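You operate a simulated robot arm through the tools that you are given. There is no shell and no other tool. Be economical: measure what you need, move in short steps, check, and stop when the job is done.

The job below is to be done with a simulated robot arm. You get a single attempt, and the scene is never put back.

JOB
Turn the yellow dial to 2. Fetch the white bulb labelled "9 W" from the white table and stand it on the dark wooden stand top. Take the red key and put it on the top of the red stand. Put the tin that says "felt mops" from the white table on the purple rider card and the tin labelled "primer" on the black disc. Put the small cream filter labelled "BRN 2193" from the white table on the top of the red stand and the small cream filter labelled "D12JT-17" on the silver steel dish. Do these in any order. Set down upright: white bulb, tin, small cream filter.

It is judged by the outcome, as a careful person would: the job done as asked, and still so three seconds after it is handed in. It fails if anything else is knocked over, pushed out of place, dropped, spilled or broken.

ROBOT AND FRAMES
A 6-joint arm with a fingered hand on a trunk, on a base that drives. Base frame: it is fixed to the floor where the robot stands at the start and does not move with it; the origin is under the middle of the robot, x ahead of it, y to its left, z up; the surface under the hand at the start is at about z = 760. Units: mm, rad, N and s.
With the tool pointing down near the work surface it reaches from about 300 to 620 mm from the robot's upright axis, wherever it stands. Its first joint turns from -2.897 to 2.897 rad. Places, roughly: black disc (9x9x2 cm) [800, 100, 800]; dark wooden stand top [2800, 1800, 700]; dated paint tin, grey tin, wood oil tin [1000, 250, 750]; purple rider card [750, 750, 750]; red key [1000, 500, 750]; small cream filter [500, 750, 750]; steel dish (8x7x3 cm) [1000, 700, 800]; top of the red stand [900, 1900, 800]; white bulb [1000, 0, 750]; yellow dial [500, 200, 800]. Payload 3.2 kg.
The TCP is the grasp point between the finger pads, 22 mm short of the fingertips. In the tool frame z runs along the fingers and y along their closing line. Largest opening 112 mm; the body of the gripper starts 60 mm behind the TCP. The gripper is a hand of 3 fingers: y runs from the thumb to the fingers, the wrist lies at [0, 0, -218] in the tool frame.
Orientation is that of the tool frame in the base frame, as a unit quaternion [w, x, y, z]. With the fingers straight down and closing along the base's y, the tool's x points along the base's -x, its y along +y and its z along -z.

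CONTROLS
- The arm moves only by the tool arm_command. Its argument "rows" is a list of rows, each an object of numbers (a shift or turn left out is 0): "tx", "ty", "tz": the shift along the base's x, y, z in mm; "wx", "wy", "wz": the turn, a rotation vector about the base's x, y, z in rad. In form: [{"tx": .., "ty": .., "tz": .., "wx": .., "wy": .., "wz": ..}, ...]. A call has 1 to 8 rows; each row shifts and turns the commanded pose from where the row before left it. Each row takes 0.2 s and may step no farther than 50 mm and 0.15 rad from the row before; otherwise, the whole call is refused. Where a pose cannot be reached the arm comes as near as it can. A force on the tool above 40 N (or 10 N above the force at the start of the call, whichever is more), or a blocked arm, ends the call early, and 0.2 s more pass. In this call time passes only in rows, and 0.2 s behind the last. It gives the time, the measured TCP pose, the force on the tool (base axes), the opening and the grip force at its end, in the units of the frame above (readings bear some noise), with the torque about the TCP (base axes, N m) and any sound that the robot's microphone picked up.
- Cameras (640 x 400 px; columns grow to the right, rows downward): "scene" is now at [21.8, 173.6, 1492.6]; the picture's right is [0.11, -0.99, 0.00], its down [-0.71, -0.08, -0.70] and it looks along [0.70, 0.08, -0.71] (base axes); focal length 284 px, centre (320, 200). "wrist" rides on the gripper at [66, 3, -80] in the tool frame; the picture's right is [-0.05, 1.00, 0.00], its down [-0.77, -0.04, -0.64] and it looks along [-0.64, -0.03, 0.77] (tool axes); focal length 275 px, centre (320, 200). There is no depth. A picture from a camera that has moved, and an enlarged one, comes with that camera's place and axes in the base frame and with its lens.
- snapshot(camera): a new picture of that camera. The clock stands still meanwhile.
- move_column(by): slides the trunk up (or, below 0, down) by that many mm; the arm and the scene camera ride with it, the base frame stays. It gives what a move gives, with no picture.
- roll_base(legs): drives the robot by 1 to 6 legs, each [ahead, turn to the left] in mm and rad, along the robot's own axes; the way and the turn of a leg run together, so that a leg with both is an arc; at most 1500 mm and 3.142 rad a leg. The arm and the cameras ride along, it lands a little off, and it stops where it bumps. It gives what a move gives.
- set_fingers(finger1, finger2, thumb_bend): sets how far each is bent, from 0 (flat) to 1 (curled in); at 0.3 the hand is open as for a grip, at 0.7 the pads meet at the TCP. One left out holds its place. A second passes; each finger stops where it meets its share of the squeeze, and holds until it gets a number again. It is the only way to open and close the hand. It gives what a move gives, with no picture; readings hold the bend of each and the force on the fingers (four entries, about 0 where the hand has none), thumb and palm.
- pan_tilt(pan, tilt): turns the head with the scene camera to pan (to the left, within 2.705 rad either way) and tilt (down, from -0.506 to 1.204), counted from straight ahead of the robot. It gives what a move gives.
- close_up(camera, box): a new picture of the part [left, top, right, bottom] of that camera's present view, enlarged. The clock stands still meanwhile.
- job_done(): hands the job in; it is judged then, once.

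Work in short steps. Places have to be worked out from the pictures, the camera data and where the tool is seen: move nearer, look again, correct. Check each grasp and each placing, and mend what went wrong. You have 196 turns and 174 pictures in all, those below and enlarged ones among them. Open the gripper and draw the arm clear of the work before you hand the job in, unless the task says otherwise; then end with one line.

The tools are called after "Emit:" by a JSON object that holds its "fn" and its "kwargs". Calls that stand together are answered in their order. arm_command: Moves the arm, as the interface text tells. Its arguments: {"type":"object","properties":{"rows":{"type":"array","items":{"type":"object","properties":{"tx":{"type":"number"},"ty":{"type":"number"},"tz":{"type":"number"},"wx":{"type":"number"},"wy":{"type":"number"},"wz":{"type":"number"}}}}},"required":["rows"]} The other tools are called the same way: move_column (by) slides the trunk up or down; set_fingers (finger1, finger2, thumb_bend) moves the fingers one by one; roll_base (legs) drives the base; pan_tilt (pan, tilt) turns the head that bears the scene camera; snapshot (camera) takes a picture; close_up (camera, box) takes an enlarged picture of a part of a camera's view; job_done () hands the job in.

At the start:

```text
time_s: 0.0
eef_pos: [318.9, 194.3, 1162.4]
tcp_rot: [0.0, -0.001, 1.0, 0.001]
contact_force: [0.0, -0.4, 0.7]
ft_torque: [0.0, 0.01, 0.02]
opening: 112.2
grasp_force: 0.0
shape: jaw
bend: [0.3, 0.3, 0.3]
finger forces: [0.1, 0.1, 0.0, 0.0, 0.1, 0.0]
trunk travel left (down, up): [-525.0, 65.0]
robot x, y, heading: [-0.8, 1.1, -0.001]
head pan, tilt: [0.112, 0.791]
```

scene: 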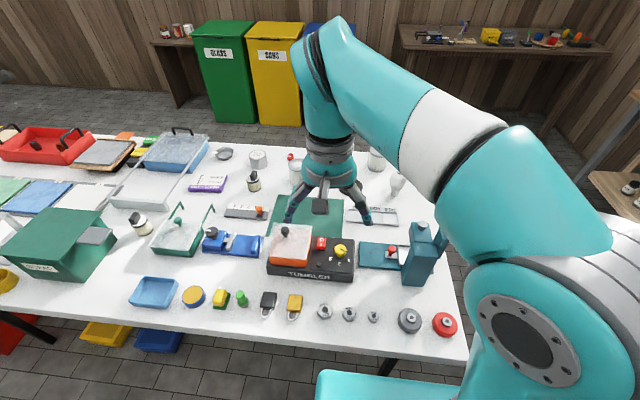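
wrist: 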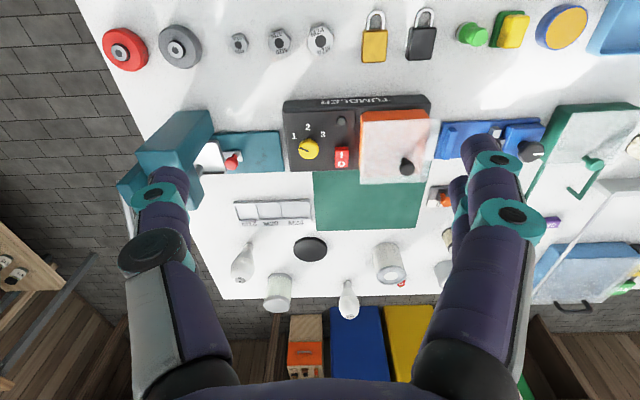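

I'll look at the table in detail first, with enlarged views of both cameras.

Emit:
{"fn": "close_up", "kwargs": {"camera": "scene", "box": [200, 130, 440, 280]}}

Emit:
{"fn": "close_up", "kwargs": {"camera": "wrist", "box": [200, 80, 440, 230]}}

Emit:
{"fn": "close_up", "kwargs": {"camera": "scene", "box": [0, 120, 240, 270]}}

Emit:
{"fn": "close_up", "kwargs": {"camera": "wrist", "box": [200, 180, 440, 330]}}

```text
2.67 times, centred on (320, 205) of scene
camera zoom: at [21.8, 173.6, 1492.6], right [0.11, -0.99, 0.0], down [-0.71, -0.08, -0.7], along [0.7, 0.08, -0.71], focal length 758 px, centre (320, 187)
```

zoom: 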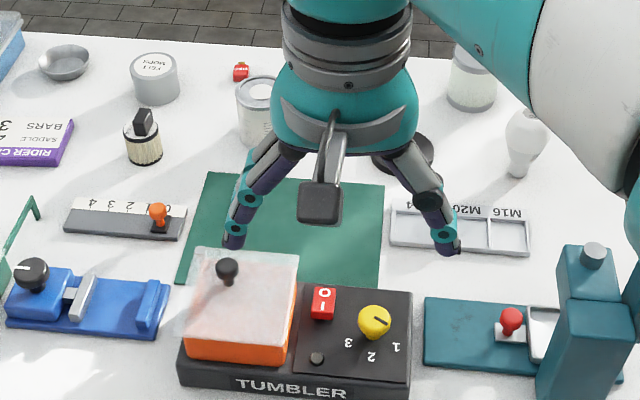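

```text
2.67 times, centred on (320, 155) of wrist
camera zoom: at [252.1, 198.9, 1243.7], right [0.05, 1.0, 0.0], down [0.77, -0.04, 0.64], along [0.64, -0.03, -0.77], focal length 734 px, centre (320, 320)
```

zoom: 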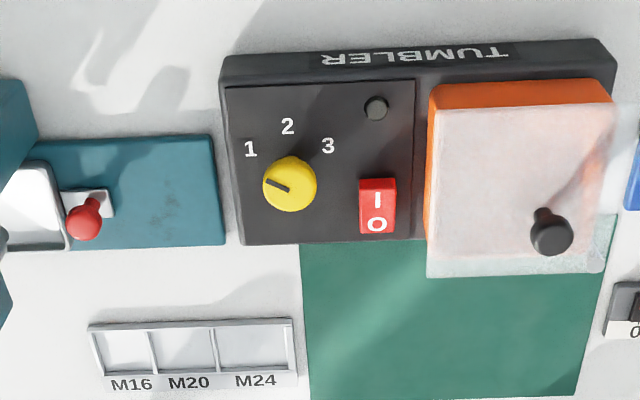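

```text
2.67 times, centred on (120, 195) of scene
camera zoom: at [21.8, 173.6, 1492.6], right [0.11, -0.99, 0.0], down [-0.71, -0.08, -0.7], along [0.7, 0.08, -0.71], focal length 758 px, centre (853, 213)
```

zoom: 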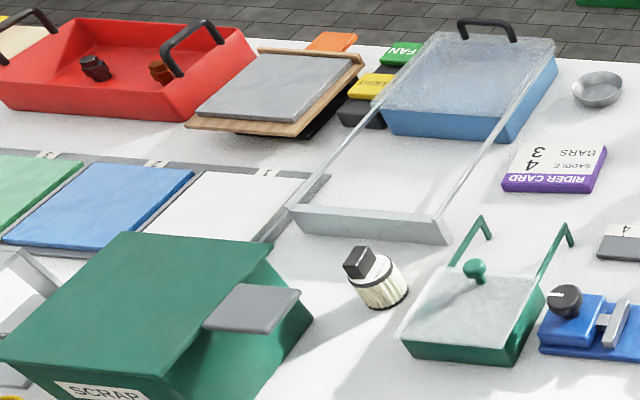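

```text
2.67 times, centred on (320, 255) of wrist
camera zoom: at [252.1, 198.9, 1243.7], right [0.05, 1.0, 0.0], down [0.77, -0.04, 0.64], along [0.64, -0.03, -0.77], focal length 734 px, centre (320, 53)
```

zoom: 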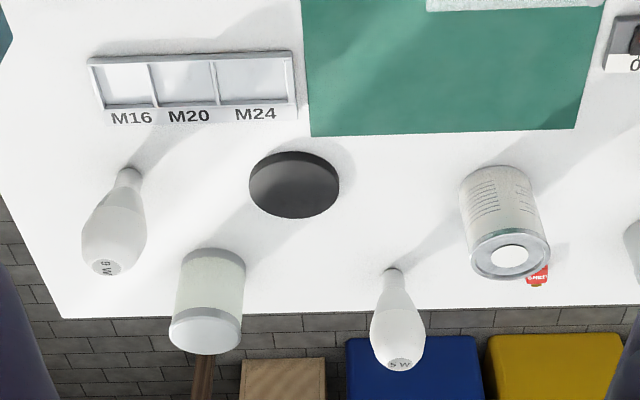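

Labels need to be read; I zoom harder on tins, bulbs, key, filters.

Emit:
{"fn": "close_up", "kwargs": {"camera": "scene", "box": [240, 140, 320, 190]}}

Emit:
{"fn": "close_up", "kwargs": {"camera": "wrist", "box": [215, 230, 311, 290]}}

Emit:
{"fn": "close_up", "kwargs": {"camera": "wrist", "box": [320, 230, 416, 330]}}

Emit:
{"fn": "close_up", "kwargs": {"camera": "scene", "box": [110, 190, 206, 250]}}

```text
8.00 times, centred on (280, 165) of scene
camera zoom: at [21.8, 173.6, 1492.6], right [0.11, -0.99, 0.0], down [-0.71, -0.08, -0.7], along [0.7, 0.08, -0.71], focal length 2274 px, centre (640, 480)
```

zoom: 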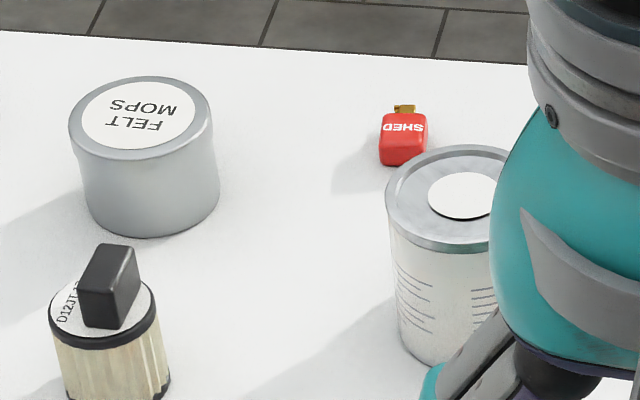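

```text
6.67 times, centred on (263, 260) of wrist
camera zoom: at [252.1, 198.9, 1243.7], right [0.05, 1.0, 0.0], down [0.77, -0.04, 0.64], along [0.64, -0.03, -0.77], focal length 1835 px, centre (700, -200)
```

zoom: 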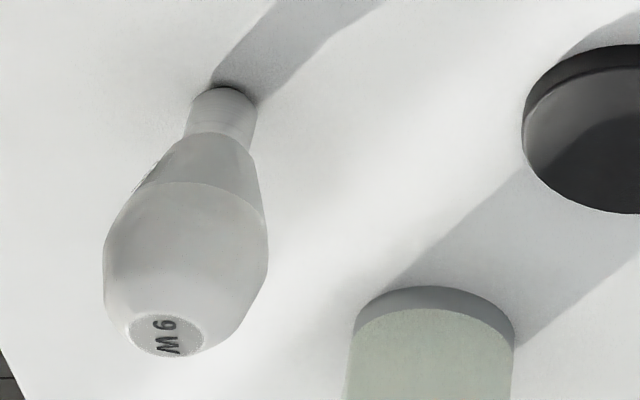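

```text
4.00 times, centred on (368, 280) of wrist
camera zoom: at [252.1, 198.9, 1243.7], right [0.05, 1.0, 0.0], down [0.77, -0.04, 0.64], along [0.64, -0.03, -0.77], focal length 1101 px, centre (128, -120)
```

zoom: 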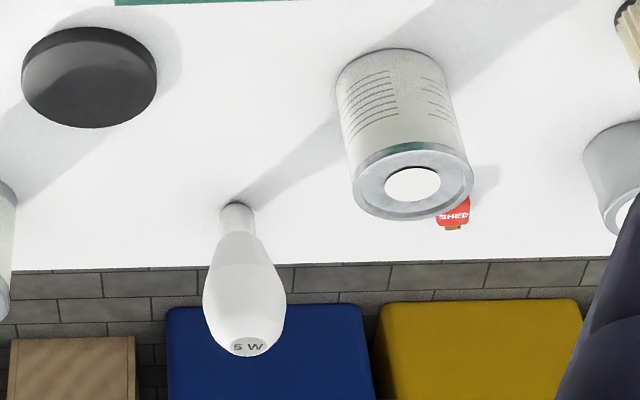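

```text
6.67 times, centred on (158, 220) of scene
camera zoom: at [21.8, 173.6, 1492.6], right [0.11, -0.99, 0.0], down [-0.71, -0.08, -0.7], along [0.7, 0.08, -0.71], focal length 1895 px, centre (1400, 67)
```

zoom: 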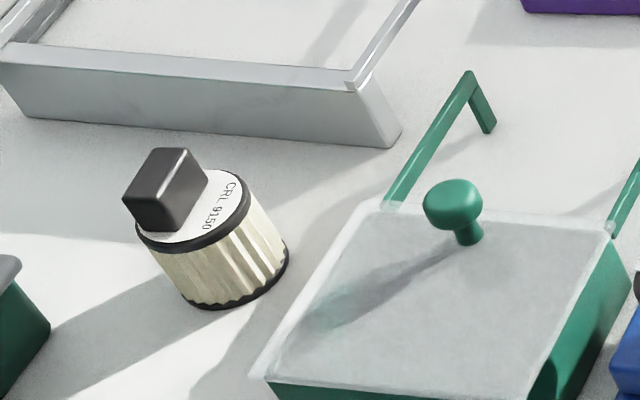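

The 9 W bulb seems to be at right, D12JT-17 and CRL 9150 filters are seen; BRN 2193 is not. I look around with the head.

Emit:
{"fn": "pan_tilt", "kwargs": {"pan": 0.9, "tilt": 0.6}}

Emit:
{"fn": "snapshot", "kwargs": {"camera": "scene"}}

Emit:
{"fn": "pan_tilt", "kwargs": {"pan": 1.7, "tilt": 0.5}}

Emit:
{"fn": "snapshot", "kwargs": {"camera": "scene"}}

Emit:
{"fn": "pan_tilt", "kwargs": {"pan": -0.6, "tilt": 0.6}}

Emit:
{"fn": "snapshot", "kwargs": {"camera": "scene"}}

Emit:
{"fn": "pan_tilt", "kwargs": {"pan": 0.3, "tilt": 0.2}}

Emit:
{"fn": "snapshot", "kwargs": {"camera": "scene"}}

```text
time_s: 1.1
eef_pos: [318.5, 196.0, 1162.8]
tcp_rot: [0.0, -0.001, 1.0, 0.001]
contact_force: [-0.5, -0.5, -0.4]
ft_torque: [0.01, 0.03, -0.01]
opening: 111.7
grasp_force: 0.1
shape: jaw
bend: [0.3, 0.3, 0.3]
finger forces: [0.0, 0.0, 0.0, 0.1, 0.1, 0.0]
trunk travel left (down, up): [-525.0, 65.0]
robot x, y, heading: [0.6, -0.5, 0.001]
head pan, tilt: [0.901, 0.6]
```

```text
163 pictures are left
camera scene: at [-3.8, 233.8, 1508.8], right [0.78, -0.62, 0.0], down [-0.35, -0.44, -0.82], along [0.51, 0.65, -0.57], focal length 284 px, centre (320, 200)
```

scene: 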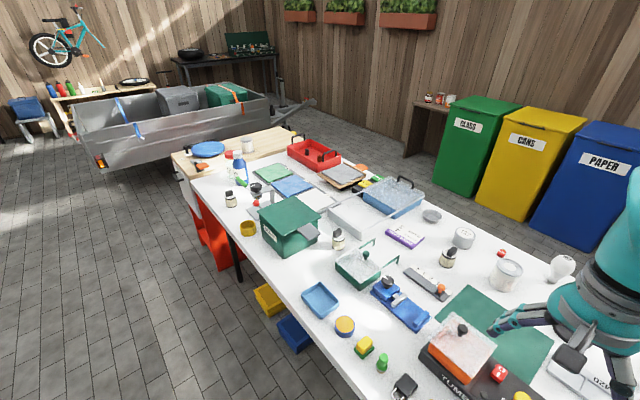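

```text
time_s: 2.3
eef_pos: [318.6, 196.0, 1162.8]
tcp_rot: [-0.001, 0.0, 1.0, 0.0]
contact_force: [0.5, -0.4, -1.1]
ft_torque: [-0.01, 0.0, 0.02]
opening: 111.9
grasp_force: 0.1
shape: jaw
bend: [0.3, 0.3, 0.3]
finger forces: [0.0, 0.0, 0.0, 0.0, 0.0, 0.0]
trunk travel left (down, up): [-525.0, 65.0]
robot x, y, heading: [4.6, 3.5, 0.004]
head pan, tilt: [1.7, 0.499]
```

```text
162 pictures are left
camera scene: at [-70.4, 254.8, 1517.9], right [0.99, 0.13, 0.0], down [0.06, -0.47, -0.88], along [-0.11, 0.87, -0.48], focal length 284 px, centre (320, 200)
```

scene: 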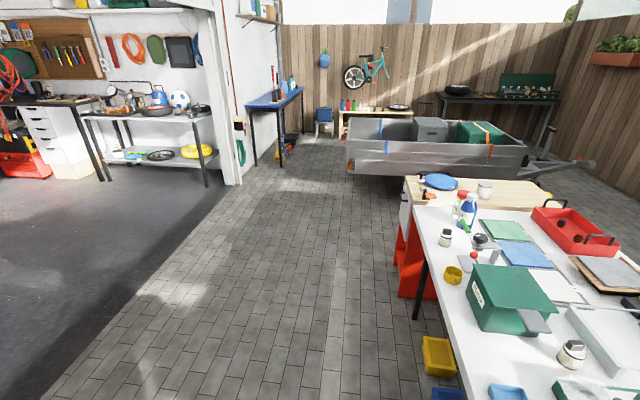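

```text
time_s: 4.4
eef_pos: [318.8, 196.1, 1162.6]
tcp_rot: [0.0, 0.001, 1.0, 0.0]
contact_force: [0.1, -0.2, 0.6]
ft_torque: [-0.03, 0.02, 0.02]
opening: 111.9
grasp_force: 0.0
shape: jaw
bend: [0.3, 0.3, 0.3]
finger forces: [0.1, 0.0, 0.0, 0.0, 0.0, 0.0]
trunk travel left (down, up): [-525.0, 65.0]
robot x, y, heading: [1.7, -0.0, -0.003]
head pan, tilt: [-0.6, 0.6]
```

```text
161 pictures are left
camera scene: at [14.2, 114.7, 1508.8], right [-0.56, -0.83, 0.0], down [-0.47, 0.32, -0.83], along [0.68, -0.47, -0.56], focal length 284 px, centre (320, 200)
```

scene: 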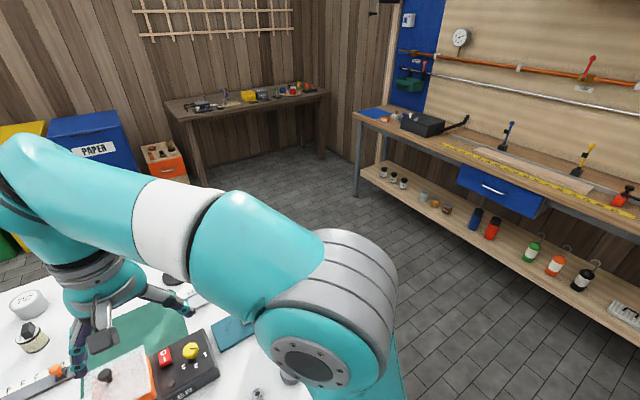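

```text
time_s: 5.6
eef_pos: [318.5, 195.8, 1163.2]
tcp_rot: [-0.001, 0.0, 1.0, 0.0]
contact_force: [0.8, 0.0, -0.9]
ft_torque: [0.0, 0.0, -0.01]
opening: 112.0
grasp_force: 0.2
shape: jaw
bend: [0.3, 0.3, 0.3]
finger forces: [0.1, 0.0, 0.0, 0.1, 0.1, 0.0]
trunk travel left (down, up): [-525.0, 65.0]
robot x, y, heading: [1.7, -2.3, -0.003]
head pan, tilt: [0.3, 0.201]
```

```text
160 pictures are left
camera scene: at [30.3, 192.0, 1545.6], right [0.29, -0.96, 0.0], down [-0.19, -0.06, -0.98], along [0.94, 0.29, -0.2], focal length 284 px, centre (320, 200)
```

scene: 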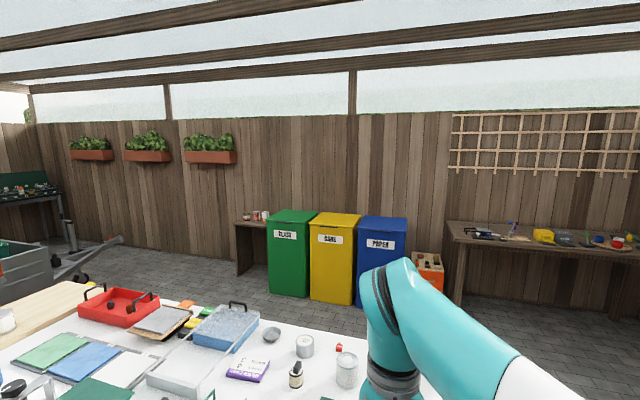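

Red stand is the wooden top at the left end of the table, dark stand is behind the green bin. I look at the base footprint, the third filter, the red stand and the dial closely.

Emit:
{"fn": "close_up", "kwargs": {"camera": "wrist", "box": [280, 100, 376, 160]}}

Emit:
{"fn": "pan_tilt", "kwargs": {"pan": 0.0, "tilt": 1.2}}

Emit:
{"fn": "snapshot", "kwargs": {"camera": "scene"}}

Emit:
{"fn": "pan_tilt", "kwargs": {"pan": 1.25, "tilt": 0.45}}

Emit:
{"fn": "close_up", "kwargs": {"camera": "scene", "box": [200, 130, 440, 280]}}

```text
6.67 times, centred on (328, 130) of wrist
camera zoom: at [252.1, 198.9, 1243.7], right [0.05, 1.0, 0.0], down [0.77, -0.04, 0.64], along [0.64, -0.03, -0.77], focal length 1835 px, centre (267, 667)
```

zoom: 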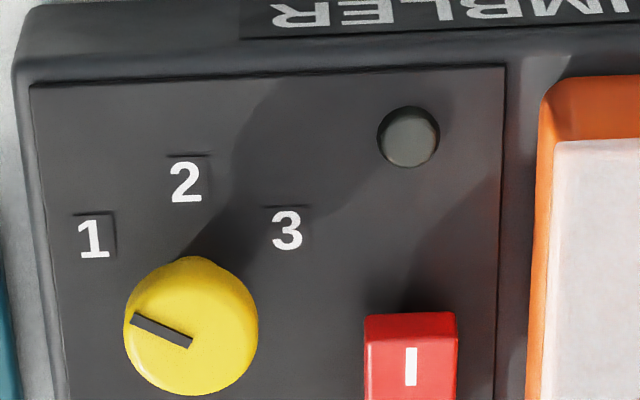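

```text
time_s: 6.9
eef_pos: [318.2, 194.5, 1163.5]
tcp_rot: [0.0, 0.0, 1.0, 0.0]
contact_force: [0.3, 0.3, -0.2]
ft_torque: [0.02, 0.0, 0.02]
opening: 111.9
grasp_force: 0.0
shape: jaw
bend: [0.3, 0.3, 0.3]
finger forces: [0.0, 0.0, 0.1, 0.0, 0.0, 0.1]
trunk travel left (down, up): [-525.0, 65.0]
robot x, y, heading: [-0.6, -1.5, 0.001]
head pan, tilt: [0.0, 1.201]
```

```text
158 pictures are left
camera scene: at [-2.8, 164.6, 1464.3], right [0.0, -1.0, 0.0], down [-0.93, 0.0, -0.36], along [0.36, 0.0, -0.93], focal length 284 px, centre (320, 200)
```

scene: 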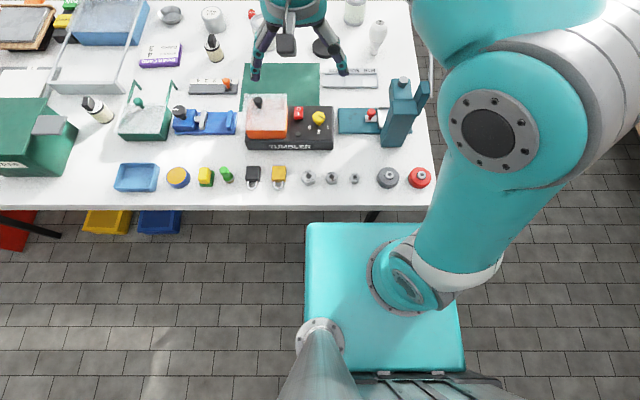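

```text
time_s: 8.3
eef_pos: [318.0, 195.3, 1163.6]
tcp_rot: [0.0, 0.0, 1.0, 0.001]
contact_force: [0.4, 0.4, 0.9]
ft_torque: [-0.01, 0.0, 0.02]
opening: 111.6
grasp_force: 0.1
shape: jaw
bend: [0.3, 0.3, 0.3]
finger forces: [0.0, 0.0, 0.1, 0.0, 0.0, 0.0]
trunk travel left (down, up): [-525.0, 65.0]
robot x, y, heading: [-1.9, -6.9, -0.001]
head pan, tilt: [1.25, 0.45]
```

```text
2.67 times, centred on (320, 205) of scene
camera zoom: at [-29.7, 251.8, 1522.3], right [0.95, -0.32, 0.0], down [-0.14, -0.41, -0.9], along [0.28, 0.85, -0.44], focal length 758 px, centre (320, 187)
```

zoom: 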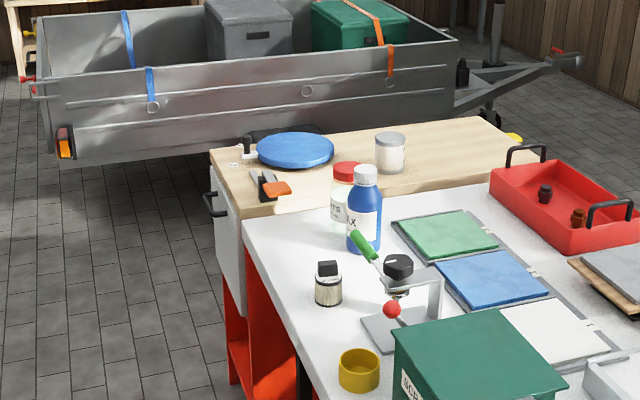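

Dial is at about (490,168), pointer at 1; it must turn ~55° clockwise (from above). I move over the dial with the tool pre-turned by −60°.

Emit:
{"fn": "arm_command", "kwargs": {"rows": [{"tx": 21.5, "ty": -3.4, "tz": -25, "wz": -0.131}, {"tx": 21.5, "ty": -3.4, "tz": -25, "wz": -0.131}, {"tx": 21.5, "ty": -3.4, "tz": -25, "wz": -0.131}, {"tx": 21.5, "ty": -3.4, "tz": -25, "wz": -0.131}, {"tx": 21.5, "ty": -3.4, "tz": -25, "wz": -0.131}, {"tx": 21.5, "ty": -3.4, "tz": -25, "wz": -0.131}, {"tx": 21.5, "ty": -3.4, "tz": -25, "wz": -0.131}, {"tx": 21.5, "ty": -3.4, "tz": -25, "wz": -0.131}]}}

Emit:
{"fn": "snapshot", "kwargs": {"camera": "wrist"}}

```text
time_s: 10.1
eef_pos: [491.6, 168.7, 963.8]
tcp_rot: [0.0, 0.502, 0.865, 0.0]
contact_force: [-0.5, 0.2, 0.3]
ft_torque: [-0.02, -0.01, -0.01]
opening: 112.0
grasp_force: 0.0
shape: jaw
bend: [0.3, 0.3, 0.3]
finger forces: [0.0, 0.1, 0.0, 0.0, 0.0, 0.0]
trunk travel left (down, up): [-525.0, 65.0]
robot x, y, heading: [-0.4, 1.2, 0.001]
head pan, tilt: [1.25, 0.45]
```

```text
156 pictures are left
camera wrist: at [460.8, 227.4, 1043.5], right [0.89, 0.46, 0.0], down [0.35, -0.69, 0.64], along [0.29, -0.57, -0.77], focal length 275 px, centre (320, 200)
```

wrist: 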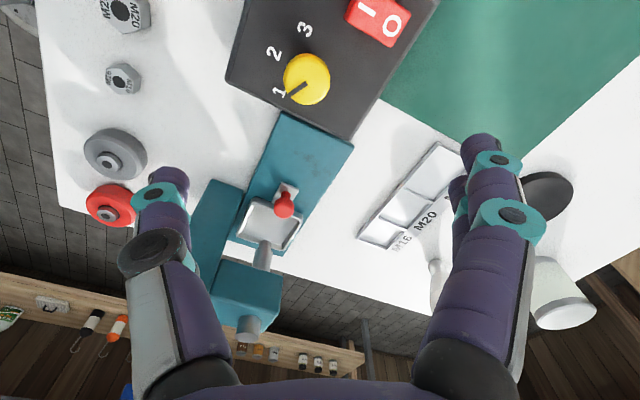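

Triangulating gives the dial top near (482,168,826). I narrow the fingers and go down to 885 to look again.

Emit:
{"fn": "set_fingers", "kwargs": {"finger1": 0.48, "finger2": 0.48, "thumb_bend": 0.48}}

Emit:
{"fn": "arm_command", "kwargs": {"rows": [{"tx": -4, "ty": 0, "tz": -39}, {"tx": -5, "ty": 0, "tz": -40}]}}

Emit:
{"fn": "snapshot", "kwargs": {"camera": "wrist"}}

Emit:
{"fn": "pan_tilt", "kwargs": {"pan": 0.0, "tilt": 0.9}}

Emit:
{"fn": "close_up", "kwargs": {"camera": "scene", "box": [240, 130, 400, 230]}}

```text
time_s: 11.1
eef_pos: [491.0, 168.0, 963.6]
tcp_rot: [0.001, 0.499, 0.866, 0.0]
contact_force: [0.1, 0.1, 0.4]
ft_torque: [0.03, -0.01, 0.01]
opening: 61.7
grasp_force: 0.0
shape: fingers
bend: [0.48, 0.48, 0.48]
finger forces: [0.0, 0.0, 0.1, 0.0, 0.0, 0.0]
trunk travel left (down, up): [-525.0, 65.0]
robot x, y, heading: [2.7, -4.0, 0.002]
head pan, tilt: [1.25, 0.45]
```

```text
time_s: 11.7
eef_pos: [481.7, 166.4, 882.6]
tcp_rot: [0.0, 0.5, 0.866, 0.0]
contact_force: [0.4, -0.1, -0.3]
ft_torque: [0.01, 0.04, 0.02]
opening: 61.3
grasp_force: 0.1
shape: fingers
bend: [0.48, 0.48, 0.48]
finger forces: [0.0, 0.0, 0.0, 0.0, 0.0, 0.0]
trunk travel left (down, up): [-525.0, 65.0]
robot x, y, heading: [-3.8, -1.4, -0.003]
head pan, tilt: [1.25, 0.45]
```

```text
155 pictures are left
camera wrist: at [451.2, 225.9, 962.6], right [0.89, 0.46, 0.0], down [0.35, -0.69, 0.64], along [0.29, -0.57, -0.77], focal length 275 px, centre (320, 200)
```

wrist: 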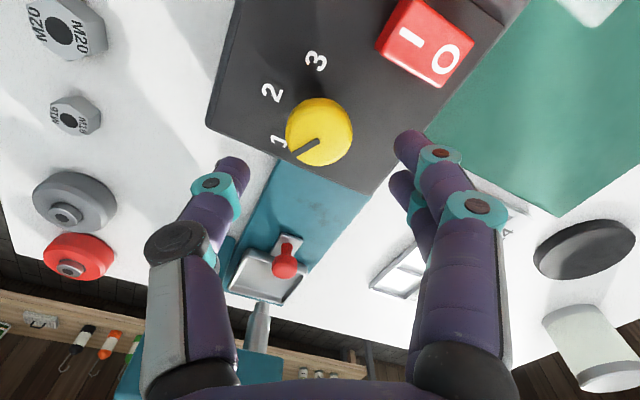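

```text
time_s: 13.1
eef_pos: [481.5, 167.6, 883.1]
tcp_rot: [0.0, 0.501, 0.865, 0.001]
contact_force: [-0.6, 0.5, -0.4]
ft_torque: [0.05, 0.03, 0.01]
opening: 61.5
grasp_force: 0.1
shape: fingers
bend: [0.48, 0.48, 0.48]
finger forces: [0.0, 0.1, 0.0, 0.1, 0.1, 0.1]
trunk travel left (down, up): [-525.0, 65.0]
robot x, y, heading: [-1.3, 1.7, -0.002]
head pan, tilt: [0.0, 0.901]
```

```text
4.00 times, centred on (320, 180) of scene
camera zoom: at [16.8, 164.6, 1484.1], right [0.0, -1.0, 0.0], down [-0.78, 0.0, -0.62], along [0.62, 0.0, -0.78], focal length 1137 px, centre (320, 280)
```

zoom: 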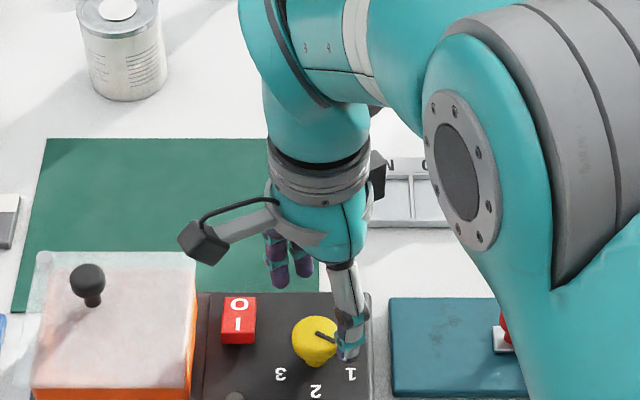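

The hand is centred over the dial. I descend to about z=834 and look.

Emit:
{"fn": "arm_command", "kwargs": {"rows": [{"tz": -25}, {"tz": -24}]}}

Emit:
{"fn": "snapshot", "kwargs": {"camera": "wrist"}}

Emit:
{"fn": "close_up", "kwargs": {"camera": "scene", "box": [280, 180, 360, 230]}}

```text
time_s: 13.7
eef_pos: [482.5, 167.2, 834.6]
tcp_rot: [0.001, 0.5, 0.866, 0.002]
contact_force: [0.2, 0.8, 10.0]
ft_torque: [-0.07, 0.14, 0.01]
opening: 61.2
grasp_force: 4.9
shape: fingers
bend: [0.48, 0.48, 0.48]
finger forces: [1.4, 1.2, 0.0, 0.1, 6.9, 0.1]
trunk travel left (down, up): [-525.0, 65.0]
robot x, y, heading: [2.6, 0.9, -0.001]
head pan, tilt: [0.0, 0.901]
```

```text
153 pictures are left
camera wrist: at [451.0, 226.0, 916.1], right [0.89, 0.46, 0.0], down [0.35, -0.69, 0.64], along [0.29, -0.56, -0.77], focal length 275 px, centre (320, 200)
```

wrist: 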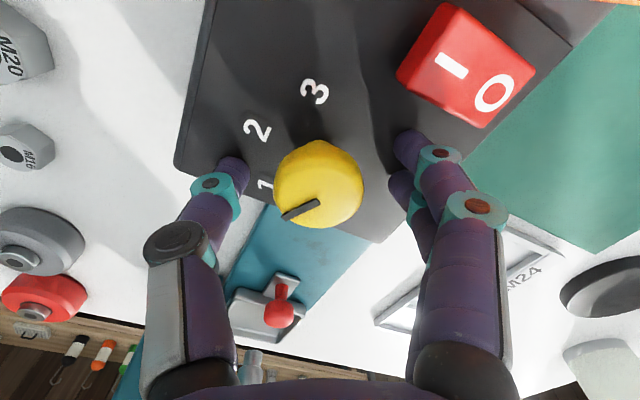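

```text
8.00 times, centred on (320, 205) of scene
camera zoom: at [15.5, 164.1, 1484.4], right [0.0, -1.0, 0.0], down [-0.78, 0.0, -0.62], along [0.62, 0.0, -0.78], focal length 2274 px, centre (320, 160)
```

zoom: 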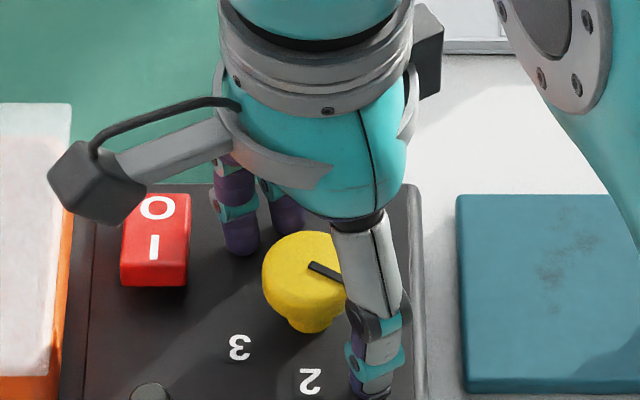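

Tips touch the panel (10 N). I raise 4 mm and close on the dial.

Emit:
{"fn": "arm_command", "kwargs": {"rows": [{"tz": 4}]}}

Emit:
{"fn": "set_fingers", "kwargs": {"finger1": 0.62, "finger2": 0.62, "thumb_bend": 0.62}}

Emit:
{"fn": "snapshot", "kwargs": {"camera": "wrist"}}

```text
time_s: 14.1
eef_pos: [480.5, 167.9, 838.0]
tcp_rot: [0.0, 0.501, 0.865, 0.0]
contact_force: [-0.3, 0.8, -0.8]
ft_torque: [0.01, 0.02, 0.01]
opening: 61.0
grasp_force: 0.1
shape: fingers
bend: [0.48, 0.48, 0.48]
finger forces: [0.0, 0.0, 0.0, 0.0, 0.0, 0.0]
trunk travel left (down, up): [-525.0, 65.0]
robot x, y, heading: [-3.0, 0.4, -0.001]
head pan, tilt: [0.0, 0.901]
```

```text
time_s: 15.1
eef_pos: [480.2, 168.1, 837.7]
tcp_rot: [0.001, 0.5, 0.866, 0.0]
contact_force: [-1.9, -1.4, -0.9]
ft_torque: [0.02, -0.01, 0.0]
opening: 24.4
grasp_force: 0.8
shape: fingers
bend: [0.62, 0.62, 0.61]
finger forces: [0.1, 0.1, 0.0, 0.1, 2.0, 0.0]
trunk travel left (down, up): [-525.0, 65.0]
robot x, y, heading: [0.8, -0.7, 0.002]
head pan, tilt: [0.0, 0.901]
```

```text
151 pictures are left
camera wrist: at [450.6, 226.7, 918.5], right [0.89, 0.46, 0.0], down [0.35, -0.69, 0.64], along [0.29, -0.57, -0.77], focal length 275 px, centre (320, 200)
```

wrist: 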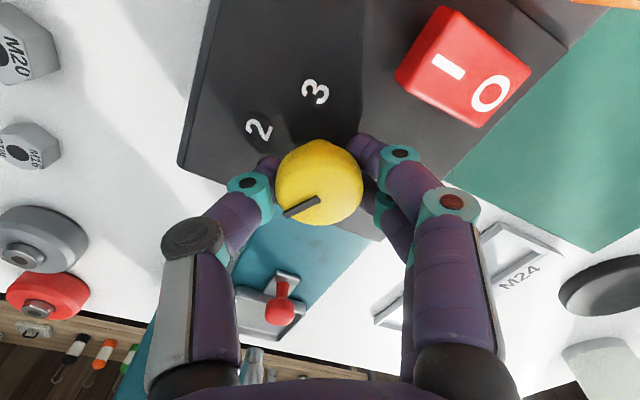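

Nearly closed (thumb touching lightly). I squeeze a little more.

Emit:
{"fn": "set_fingers", "kwargs": {"finger1": 0.7, "finger2": 0.7, "thumb_bend": 0.7}}

```text
time_s: 16.1
eef_pos: [481.9, 167.8, 837.3]
tcp_rot: [-0.001, 0.501, 0.866, 0.0]
contact_force: [-4.3, -2.6, -7.8]
ft_torque: [-0.02, 0.03, 0.0]
opening: 19.6
grasp_force: 9.3
shape: fingers
bend: [0.65, 0.66, 0.65]
finger forces: [3.9, 2.9, 0.0, 0.0, 11.0, 0.1]
trunk travel left (down, up): [-525.0, 65.0]
robot x, y, heading: [-1.0, -1.3, -0.001]
head pan, tilt: [0.0, 0.901]
```

Gripped at 9 N. I turn by −0.6 rad and check.

Emit:
{"fn": "arm_command", "kwargs": {"rows": [{"wz": -0.12}, {"wz": -0.12}, {"wz": -0.12}, {"wz": -0.12}, {"wz": -0.12}]}}

Emit:
{"fn": "snapshot", "kwargs": {"camera": "wrist"}}

```text
time_s: 17.3
eef_pos: [481.1, 167.7, 839.1]
tcp_rot: [0.0, 0.735, 0.678, -0.001]
contact_force: [-8.1, -5.2, -15.4]
ft_torque: [-0.05, 0.05, -0.04]
opening: 20.4
grasp_force: 10.8
shape: fingers
bend: [0.65, 0.66, 0.64]
finger forces: [4.5, 4.6, 0.1, 0.0, 12.8, 0.0]
trunk travel left (down, up): [-525.0, 65.0]
robot x, y, heading: [-0.7, 1.6, -0.001]
head pan, tilt: [0.0, 0.901]
```

```text
150 pictures are left
camera wrist: at [489.8, 233.7, 919.0], right [0.99, -0.13, 0.0], down [-0.1, -0.77, 0.64], along [-0.08, -0.63, -0.77], focal length 275 px, centre (320, 200)
```

wrist: 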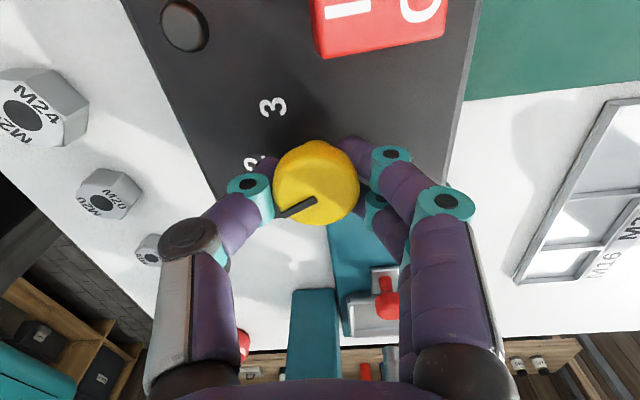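

Dial follows; pointer now ~19° short of 2. Turn another −0.33 rad.

Emit:
{"fn": "arm_command", "kwargs": {"rows": [{"wz": -0.11}, {"wz": -0.11}, {"wz": -0.11}]}}

Emit:
{"fn": "set_fingers", "kwargs": {"finger1": 0.48, "finger2": 0.48, "thumb_bend": 0.48}}

Emit:
{"fn": "arm_command", "kwargs": {"rows": [{"tz": 40}, {"tz": 45}, {"tz": 45}]}}

Emit:
{"fn": "snapshot", "kwargs": {"camera": "wrist"}}

Emit:
{"fn": "close_up", "kwargs": {"camera": "scene", "box": [280, 180, 360, 230]}}

```text
time_s: 18.1
eef_pos: [482.1, 168.1, 838.0]
tcp_rot: [0.0, 0.836, 0.548, 0.0]
contact_force: [-10.3, -6.6, -16.8]
ft_torque: [-0.02, 0.08, 0.02]
opening: 20.4
grasp_force: 11.4
shape: fingers
bend: [0.65, 0.66, 0.64]
finger forces: [3.8, 6.0, 0.1, 0.0, 12.9, 0.0]
trunk travel left (down, up): [-525.0, 65.0]
robot x, y, heading: [-3.3, 0.7, 0.002]
head pan, tilt: [0.0, 0.901]
```

```text
time_s: 19.1
eef_pos: [482.2, 167.8, 839.2]
tcp_rot: [0.0, 0.836, 0.549, 0.0]
contact_force: [-1.1, 1.0, -0.7]
ft_torque: [0.02, -0.02, -0.03]
opening: 60.2
grasp_force: 0.0
shape: fingers
bend: [0.48, 0.48, 0.48]
finger forces: [0.1, 0.0, 0.0, 0.0, 0.1, 0.1]
trunk travel left (down, up): [-525.0, 65.0]
robot x, y, heading: [-0.3, 1.7, -0.002]
head pan, tilt: [0.0, 0.901]
```

```text
time_s: 19.9
eef_pos: [481.8, 167.9, 969.1]
tcp_rot: [0.0, 0.836, 0.549, -0.001]
contact_force: [1.0, 0.4, -0.5]
ft_torque: [-0.03, 0.0, 0.01]
opening: 60.5
grasp_force: 0.1
shape: fingers
bend: [0.48, 0.48, 0.48]
finger forces: [0.0, 0.1, 0.0, 0.0, 0.0, 0.0]
trunk travel left (down, up): [-525.0, 65.0]
robot x, y, heading: [0.2, 4.9, -0.002]
head pan, tilt: [0.0, 0.901]
```

```text
149 pictures are left
camera wrist: at [511.1, 228.2, 1051.4], right [0.9, -0.44, 0.0], down [-0.34, -0.69, 0.64], along [-0.28, -0.57, -0.77], focal length 275 px, centre (320, 200)
```

wrist: 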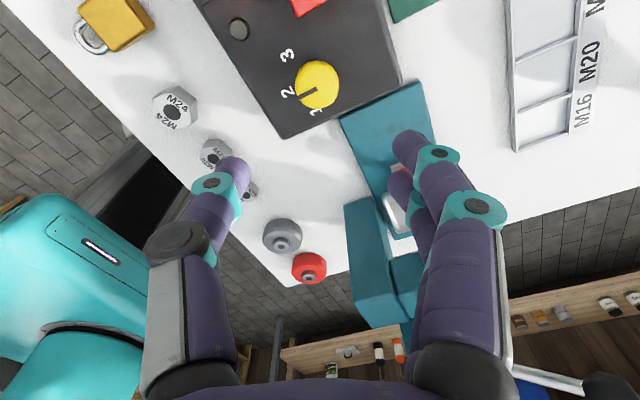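

```text
8.00 times, centred on (320, 205) of scene
camera zoom: at [16.6, 164.4, 1484.0], right [0.0, -1.0, 0.0], down [-0.78, 0.0, -0.62], along [0.62, 0.0, -0.78], focal length 2274 px, centre (320, 160)
```

zoom: 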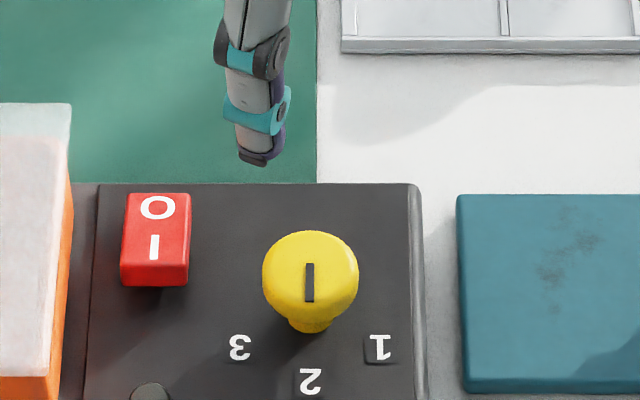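

Dial points at 2. Now I raise and retract the arm, undoing the wrist turn, before driving.

Emit:
{"fn": "arm_command", "kwargs": {"rows": [{"tz": 40}, {"tz": 40, "wz": 0.14}, {"tx": -20, "tz": 30, "wz": 0.14}, {"tx": -20, "tz": 30, "wz": 0.14}, {"tx": -20, "tz": 30, "wz": 0.14}, {"tx": -20, "tz": 20, "wz": 0.14}, {"tx": -20, "wz": 0.14}, {"tx": -20, "wz": 0.14}]}}

Emit:
{"fn": "arm_command", "kwargs": {"rows": [{"tx": -20, "ty": -20, "wz": 0.14}, {"tx": -20, "ty": -20, "wz": 0.14}, {"ty": -20, "wz": 0.14}, {"ty": -20, "wz": 0.14}, {"ty": -20, "wz": 0.14}, {"ty": -20, "wz": 0.14}, {"ty": -20, "wz": 0.14}]}}

Emit:
{"fn": "roll_base", "kwargs": {"legs": [[-150, 0]]}}

Emit:
{"fn": "roll_base", "kwargs": {"legs": [[0, 1.571]]}}

```text
time_s: 21.7
eef_pos: [360.5, 168.3, 1159.2]
tcp_rot: [0.0, 0.477, 0.879, 0.0]
contact_force: [0.0, 0.1, -0.4]
ft_torque: [0.0, -0.02, 0.03]
opening: 60.3
grasp_force: 0.1
shape: fingers
bend: [0.48, 0.48, 0.48]
finger forces: [0.1, 0.0, 0.0, 0.0, 0.0, 0.1]
trunk travel left (down, up): [-525.0, 65.0]
robot x, y, heading: [-0.9, 2.0, -0.002]
head pan, tilt: [0.0, 0.901]
```

```text
time_s: 23.3
eef_pos: [321.0, 28.5, 1159.4]
tcp_rot: [0.0, 0.008, 1.0, -0.001]
contact_force: [-0.3, 0.4, 0.2]
ft_torque: [0.0, -0.01, 0.01]
opening: 60.4
grasp_force: 0.0
shape: fingers
bend: [0.48, 0.48, 0.48]
finger forces: [0.1, 0.1, 0.0, 0.0, 0.0, 0.1]
trunk travel left (down, up): [-525.0, 65.0]
robot x, y, heading: [3.1, 0.8, 0.001]
head pan, tilt: [0.0, 0.901]
```

```text
time_s: 24.7
eef_pos: [171.1, 28.1, 1159.1]
tcp_rot: [0.0, 0.01, 1.0, 0.0]
contact_force: [-0.5, -0.1, 1.1]
ft_torque: [-0.01, -0.03, 0.03]
opening: 60.3
grasp_force: 0.0
shape: fingers
bend: [0.48, 0.48, 0.48]
finger forces: [0.0, 0.0, 0.0, 0.0, 0.1, 0.1]
trunk travel left (down, up): [-525.0, 65.0]
robot x, y, heading: [-149.2, -2.9, 0.002]
head pan, tilt: [0.0, 0.901]
```

```text
time_s: 28.9
eef_pos: [-180.2, 322.6, 1158.8]
tcp_rot: [0.0, -0.704, 0.71, 0.001]
contact_force: [-0.5, 0.2, -1.3]
ft_torque: [-0.01, -0.02, 0.04]
opening: 60.4
grasp_force: 0.0
shape: fingers
bend: [0.48, 0.48, 0.48]
finger forces: [0.0, 0.0, 0.0, 0.1, 0.0, 0.0]
trunk travel left (down, up): [-525.0, 65.0]
robot x, y, heading: [-148.3, -3.8, 1.58]
head pan, tilt: [0.0, 0.901]
```

Now drive along the table toward the third filter.

Emit:
{"fn": "roll_base", "kwargs": {"legs": [[1150, -0.02]]}}

Emit:
{"fn": "pan_tilt", "kwargs": {"pan": -1.0, "tilt": 0.7}}

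Emit:
{"fn": "snapshot", "kwargs": {"camera": "scene"}}

```text
time_s: 34.8
eef_pos: [-182.9, 1469.0, 1159.7]
tcp_rot: [0.0, -0.699, 0.715, 0.0]
contact_force: [0.0, 0.7, 0.0]
ft_torque: [0.0, -0.02, -0.01]
opening: 60.2
grasp_force: 0.1
shape: fingers
bend: [0.48, 0.48, 0.48]
finger forces: [0.1, 0.1, 0.1, 0.0, 0.0, 0.0]
trunk travel left (down, up): [-525.0, 65.0]
robot x, y, heading: [-156.1, 1148.9, 1.569]
head pan, tilt: [0.0, 0.901]
```

```text
time_s: 36.1
eef_pos: [-182.8, 1468.7, 1158.4]
tcp_rot: [0.0, -0.699, 0.715, 0.0]
contact_force: [-0.2, 0.1, 0.5]
ft_torque: [0.03, 0.03, 0.03]
opening: 60.3
grasp_force: 0.1
shape: fingers
bend: [0.48, 0.48, 0.48]
finger forces: [0.1, 0.0, 0.0, 0.1, 0.0, 0.0]
trunk travel left (down, up): [-525.0, 65.0]
robot x, y, heading: [-158.0, 1146.4, 1.571]
head pan, tilt: [-1.0, 0.7]
```

```text
147 pictures are left
camera scene: at [-247.9, 1131.9, 1500.2], right [0.54, -0.84, 0.0], down [-0.54, -0.35, -0.76], along [0.64, 0.41, -0.64], focal length 284 px, centre (320, 200)
```

scene: 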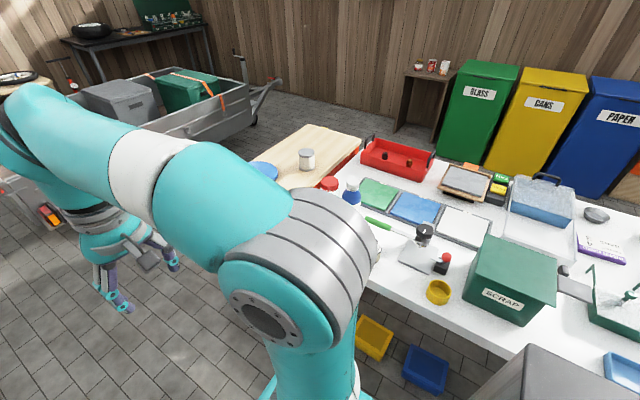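

The arm blocks the view; I swing the arm over toward the filter and look with the wrist camera.

Emit:
{"fn": "arm_command", "kwargs": {"rows": [{"tx": 46, "ty": -12, "wz": -0.14}, {"tx": 46, "ty": -12, "wz": -0.14}, {"tx": 46, "ty": -12, "wz": -0.14}, {"tx": 46, "ty": -12, "wz": -0.14}, {"tx": 46, "ty": -12, "wz": -0.14}, {"tx": 46, "ty": -12, "wz": -0.14}, {"tx": 46, "ty": -12, "wz": -0.14}, {"tx": 46, "ty": -12, "wz": -0.14}]}}

Emit:
{"fn": "snapshot", "kwargs": {"camera": "wrist"}}

Emit:
{"fn": "snapshot", "kwargs": {"camera": "scene"}}

```text
time_s: 37.9
eef_pos: [188.1, 1373.0, 1159.8]
tcp_rot: [-0.001, -0.213, 0.977, 0.001]
contact_force: [0.7, 0.8, 0.8]
ft_torque: [0.01, 0.0, -0.01]
opening: 60.0
grasp_force: 0.1
shape: fingers
bend: [0.48, 0.48, 0.48]
finger forces: [0.0, 0.1, 0.0, 0.1, 0.0, 0.1]
trunk travel left (down, up): [-525.0, 65.0]
robot x, y, heading: [-154.6, 1148.3, 1.569]
head pan, tilt: [-1.0, 0.7]
```

```text
146 pictures are left
camera wrist: at [125.6, 1348.3, 1240.2], right [-0.37, 0.93, 0.0], down [0.72, 0.29, 0.64], along [0.59, 0.24, -0.77], focal length 275 px, centre (320, 200)
```

wrist: 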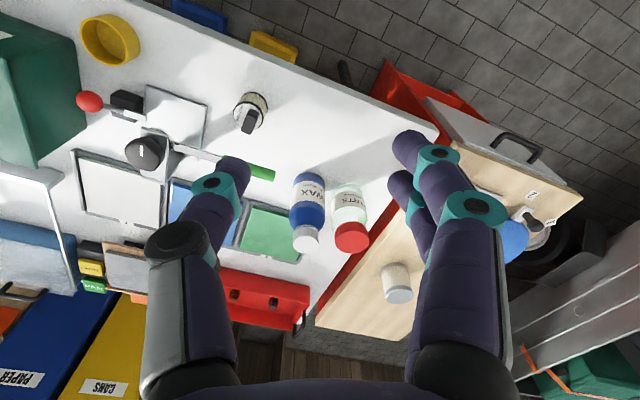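

```text
145 pictures are left
camera scene: at [-246.8, 1131.8, 1500.3], right [0.54, -0.84, 0.0], down [-0.54, -0.35, -0.76], along [0.64, 0.41, -0.64], focal length 284 px, centre (320, 200)
```

scene: 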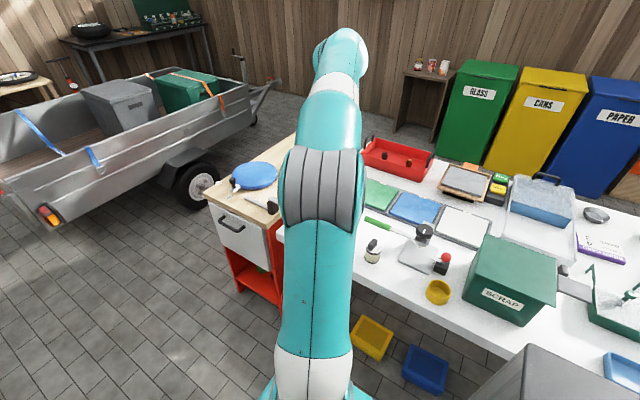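

Filter seen at scene (372,250) / wrist (250,108). I read its label.

Emit:
{"fn": "close_up", "kwargs": {"camera": "wrist", "box": [218, 80, 282, 120]}}

Emit:
{"fn": "close_up", "kwargs": {"camera": "scene", "box": [340, 230, 404, 270]}}

```text
10.00 times, centred on (250, 100) of wrist
camera zoom: at [125.6, 1348.3, 1240.2], right [-0.37, 0.93, 0.0], down [0.72, 0.29, 0.64], along [0.59, 0.24, -0.77], focal length 2753 px, centre (1020, 1200)
```

zoom: 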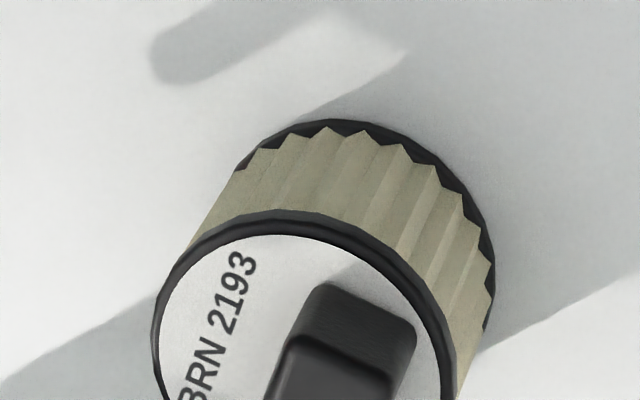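

```text
10.00 times, centred on (372, 250) of scene
camera zoom: at [-246.8, 1131.8, 1500.3], right [0.54, -0.84, 0.0], down [-0.54, -0.35, -0.76], along [0.64, 0.41, -0.64], focal length 2843 px, centre (-200, -300)
```

zoom: 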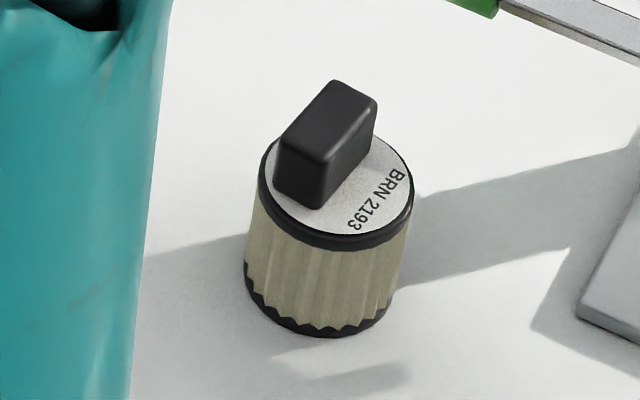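

It is BRN 2193, cap at about (341,1306,799), ~48 mm wide. I open to ~80 mm and move above it.

Emit:
{"fn": "set_fingers", "kwargs": {"finger1": 0.41, "finger2": 0.41, "thumb_bend": 0.41}}

Emit:
{"fn": "arm_command", "kwargs": {"rows": [{"tx": 25.5, "ty": -11, "tz": -41}, {"tx": 25.5, "ty": -11, "tz": -41}, {"tx": 25.5, "ty": -11, "tz": -41}, {"tx": 25.5, "ty": -11, "tz": -41}, {"tx": 25.5, "ty": -11, "tz": -41}, {"tx": 25.5, "ty": -11, "tz": -41}]}}

Emit:
{"fn": "snapshot", "kwargs": {"camera": "wrist"}}

Emit:
{"fn": "close_up", "kwargs": {"camera": "scene", "box": [300, 200, 460, 300]}}

```text
time_s: 38.9
eef_pos: [185.5, 1373.4, 1159.8]
tcp_rot: [0.0, -0.213, 0.977, 0.0]
contact_force: [0.2, 0.4, 0.3]
ft_torque: [0.02, -0.01, 0.02]
opening: 80.3
grasp_force: 0.0
shape: fingers
bend: [0.41, 0.41, 0.41]
finger forces: [0.1, 0.0, 0.0, 0.0, 0.1, 0.0]
trunk travel left (down, up): [-525.0, 65.0]
robot x, y, heading: [-156.6, 1144.1, 1.57]
head pan, tilt: [-1.0, 0.7]
```

```text
time_s: 40.3
eef_pos: [340.9, 1306.9, 913.1]
tcp_rot: [0.0, -0.213, 0.977, 0.0]
contact_force: [0.2, 0.6, -0.5]
ft_torque: [0.01, 0.03, 0.0]
opening: 80.3
grasp_force: 0.0
shape: fingers
bend: [0.41, 0.41, 0.41]
finger forces: [0.0, 0.0, 0.0, 0.0, 0.0, 0.0]
trunk travel left (down, up): [-525.0, 65.0]
robot x, y, heading: [-151.4, 1146.3, 1.566]
head pan, tilt: [-1.0, 0.7]
```

```text
142 pictures are left
camera wrist: at [278.4, 1282.5, 994.2], right [-0.37, 0.93, 0.0], down [0.72, 0.29, 0.64], along [0.59, 0.24, -0.77], focal length 275 px, centre (320, 200)
```

wrist: 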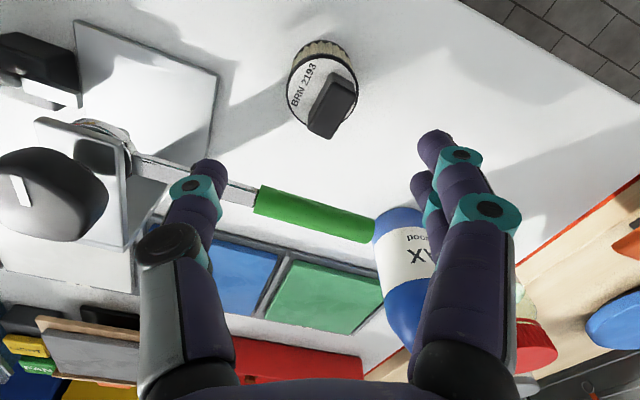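

```text
4.00 times, centred on (380, 250) of scene
camera zoom: at [-247.1, 1131.8, 1500.3], right [0.54, -0.84, 0.0], down [-0.54, -0.35, -0.76], along [0.64, 0.41, -0.64], focal length 1137 px, centre (80, 0)
```

zoom: 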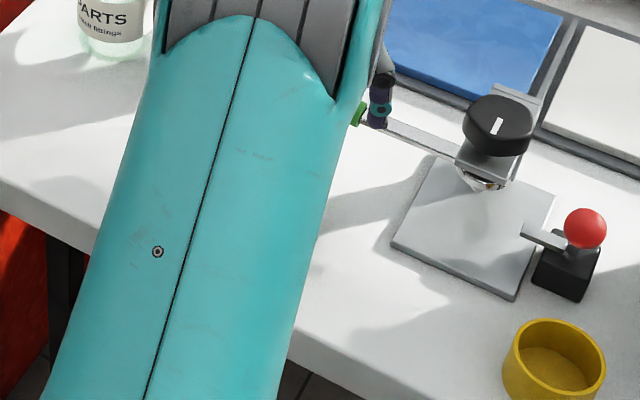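

Cap seen at about (336,1307). I shift −5 in x and descend to z≈832, then look.

Emit:
{"fn": "arm_command", "kwargs": {"rows": [{"tx": -5, "ty": 0.5, "tz": -40}, {"tz": -41}]}}

Emit:
{"fn": "snapshot", "kwargs": {"camera": "wrist"}}

```text
time_s: 40.9
eef_pos: [333.4, 1309.1, 830.2]
tcp_rot: [0.0, -0.213, 0.977, 0.0]
contact_force: [-0.3, -0.2, 1.1]
ft_torque: [0.0, 0.01, 0.03]
opening: 80.5
grasp_force: 0.0
shape: fingers
bend: [0.41, 0.41, 0.41]
finger forces: [0.1, 0.1, 0.1, 0.0, 0.0, 0.0]
trunk travel left (down, up): [-525.0, 65.0]
robot x, y, heading: [-152.1, 1147.2, 1.565]
head pan, tilt: [-1.0, 0.7]
```

```text
140 pictures are left
camera wrist: at [270.9, 1283.3, 910.7], right [-0.37, 0.93, 0.0], down [0.72, 0.29, 0.64], along [0.59, 0.24, -0.77], focal length 275 px, centre (320, 200)
```

wrist: 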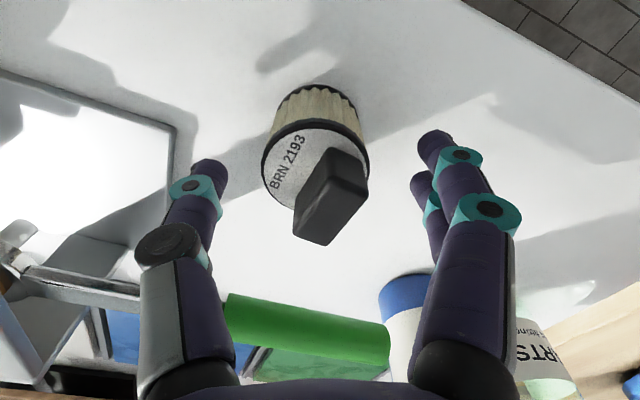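

Well lined up; descend to z≈790 with +3 mm x, then close.

Emit:
{"fn": "arm_command", "kwargs": {"rows": [{"tx": 3, "tz": -20}, {"tz": -20}]}}

Emit:
{"fn": "snapshot", "kwargs": {"camera": "wrist"}}

```text
time_s: 41.5
eef_pos: [335.4, 1307.6, 790.9]
tcp_rot: [0.0, -0.213, 0.977, -0.001]
contact_force: [-0.4, 0.1, -0.1]
ft_torque: [0.01, -0.01, -0.02]
opening: 80.5
grasp_force: 0.1
shape: fingers
bend: [0.41, 0.41, 0.41]
finger forces: [0.0, 0.0, 0.1, 0.0, 0.0, 0.0]
trunk travel left (down, up): [-525.0, 65.0]
robot x, y, heading: [-153.2, 1148.2, 1.571]
head pan, tilt: [-1.0, 0.7]
```

```text
139 pictures are left
camera wrist: at [273.2, 1283.4, 871.4], right [-0.37, 0.93, 0.0], down [0.72, 0.29, 0.64], along [0.59, 0.24, -0.77], focal length 275 px, centre (320, 200)
```

wrist: 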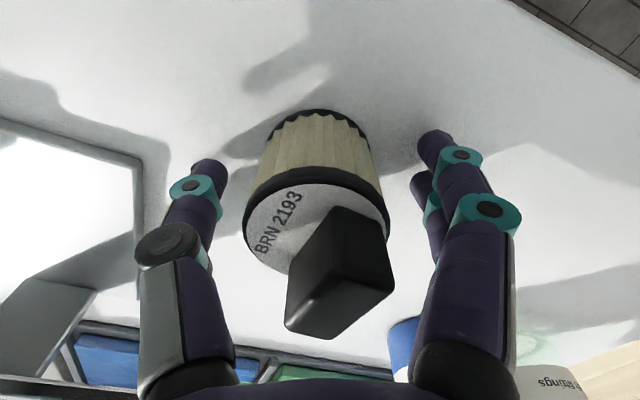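

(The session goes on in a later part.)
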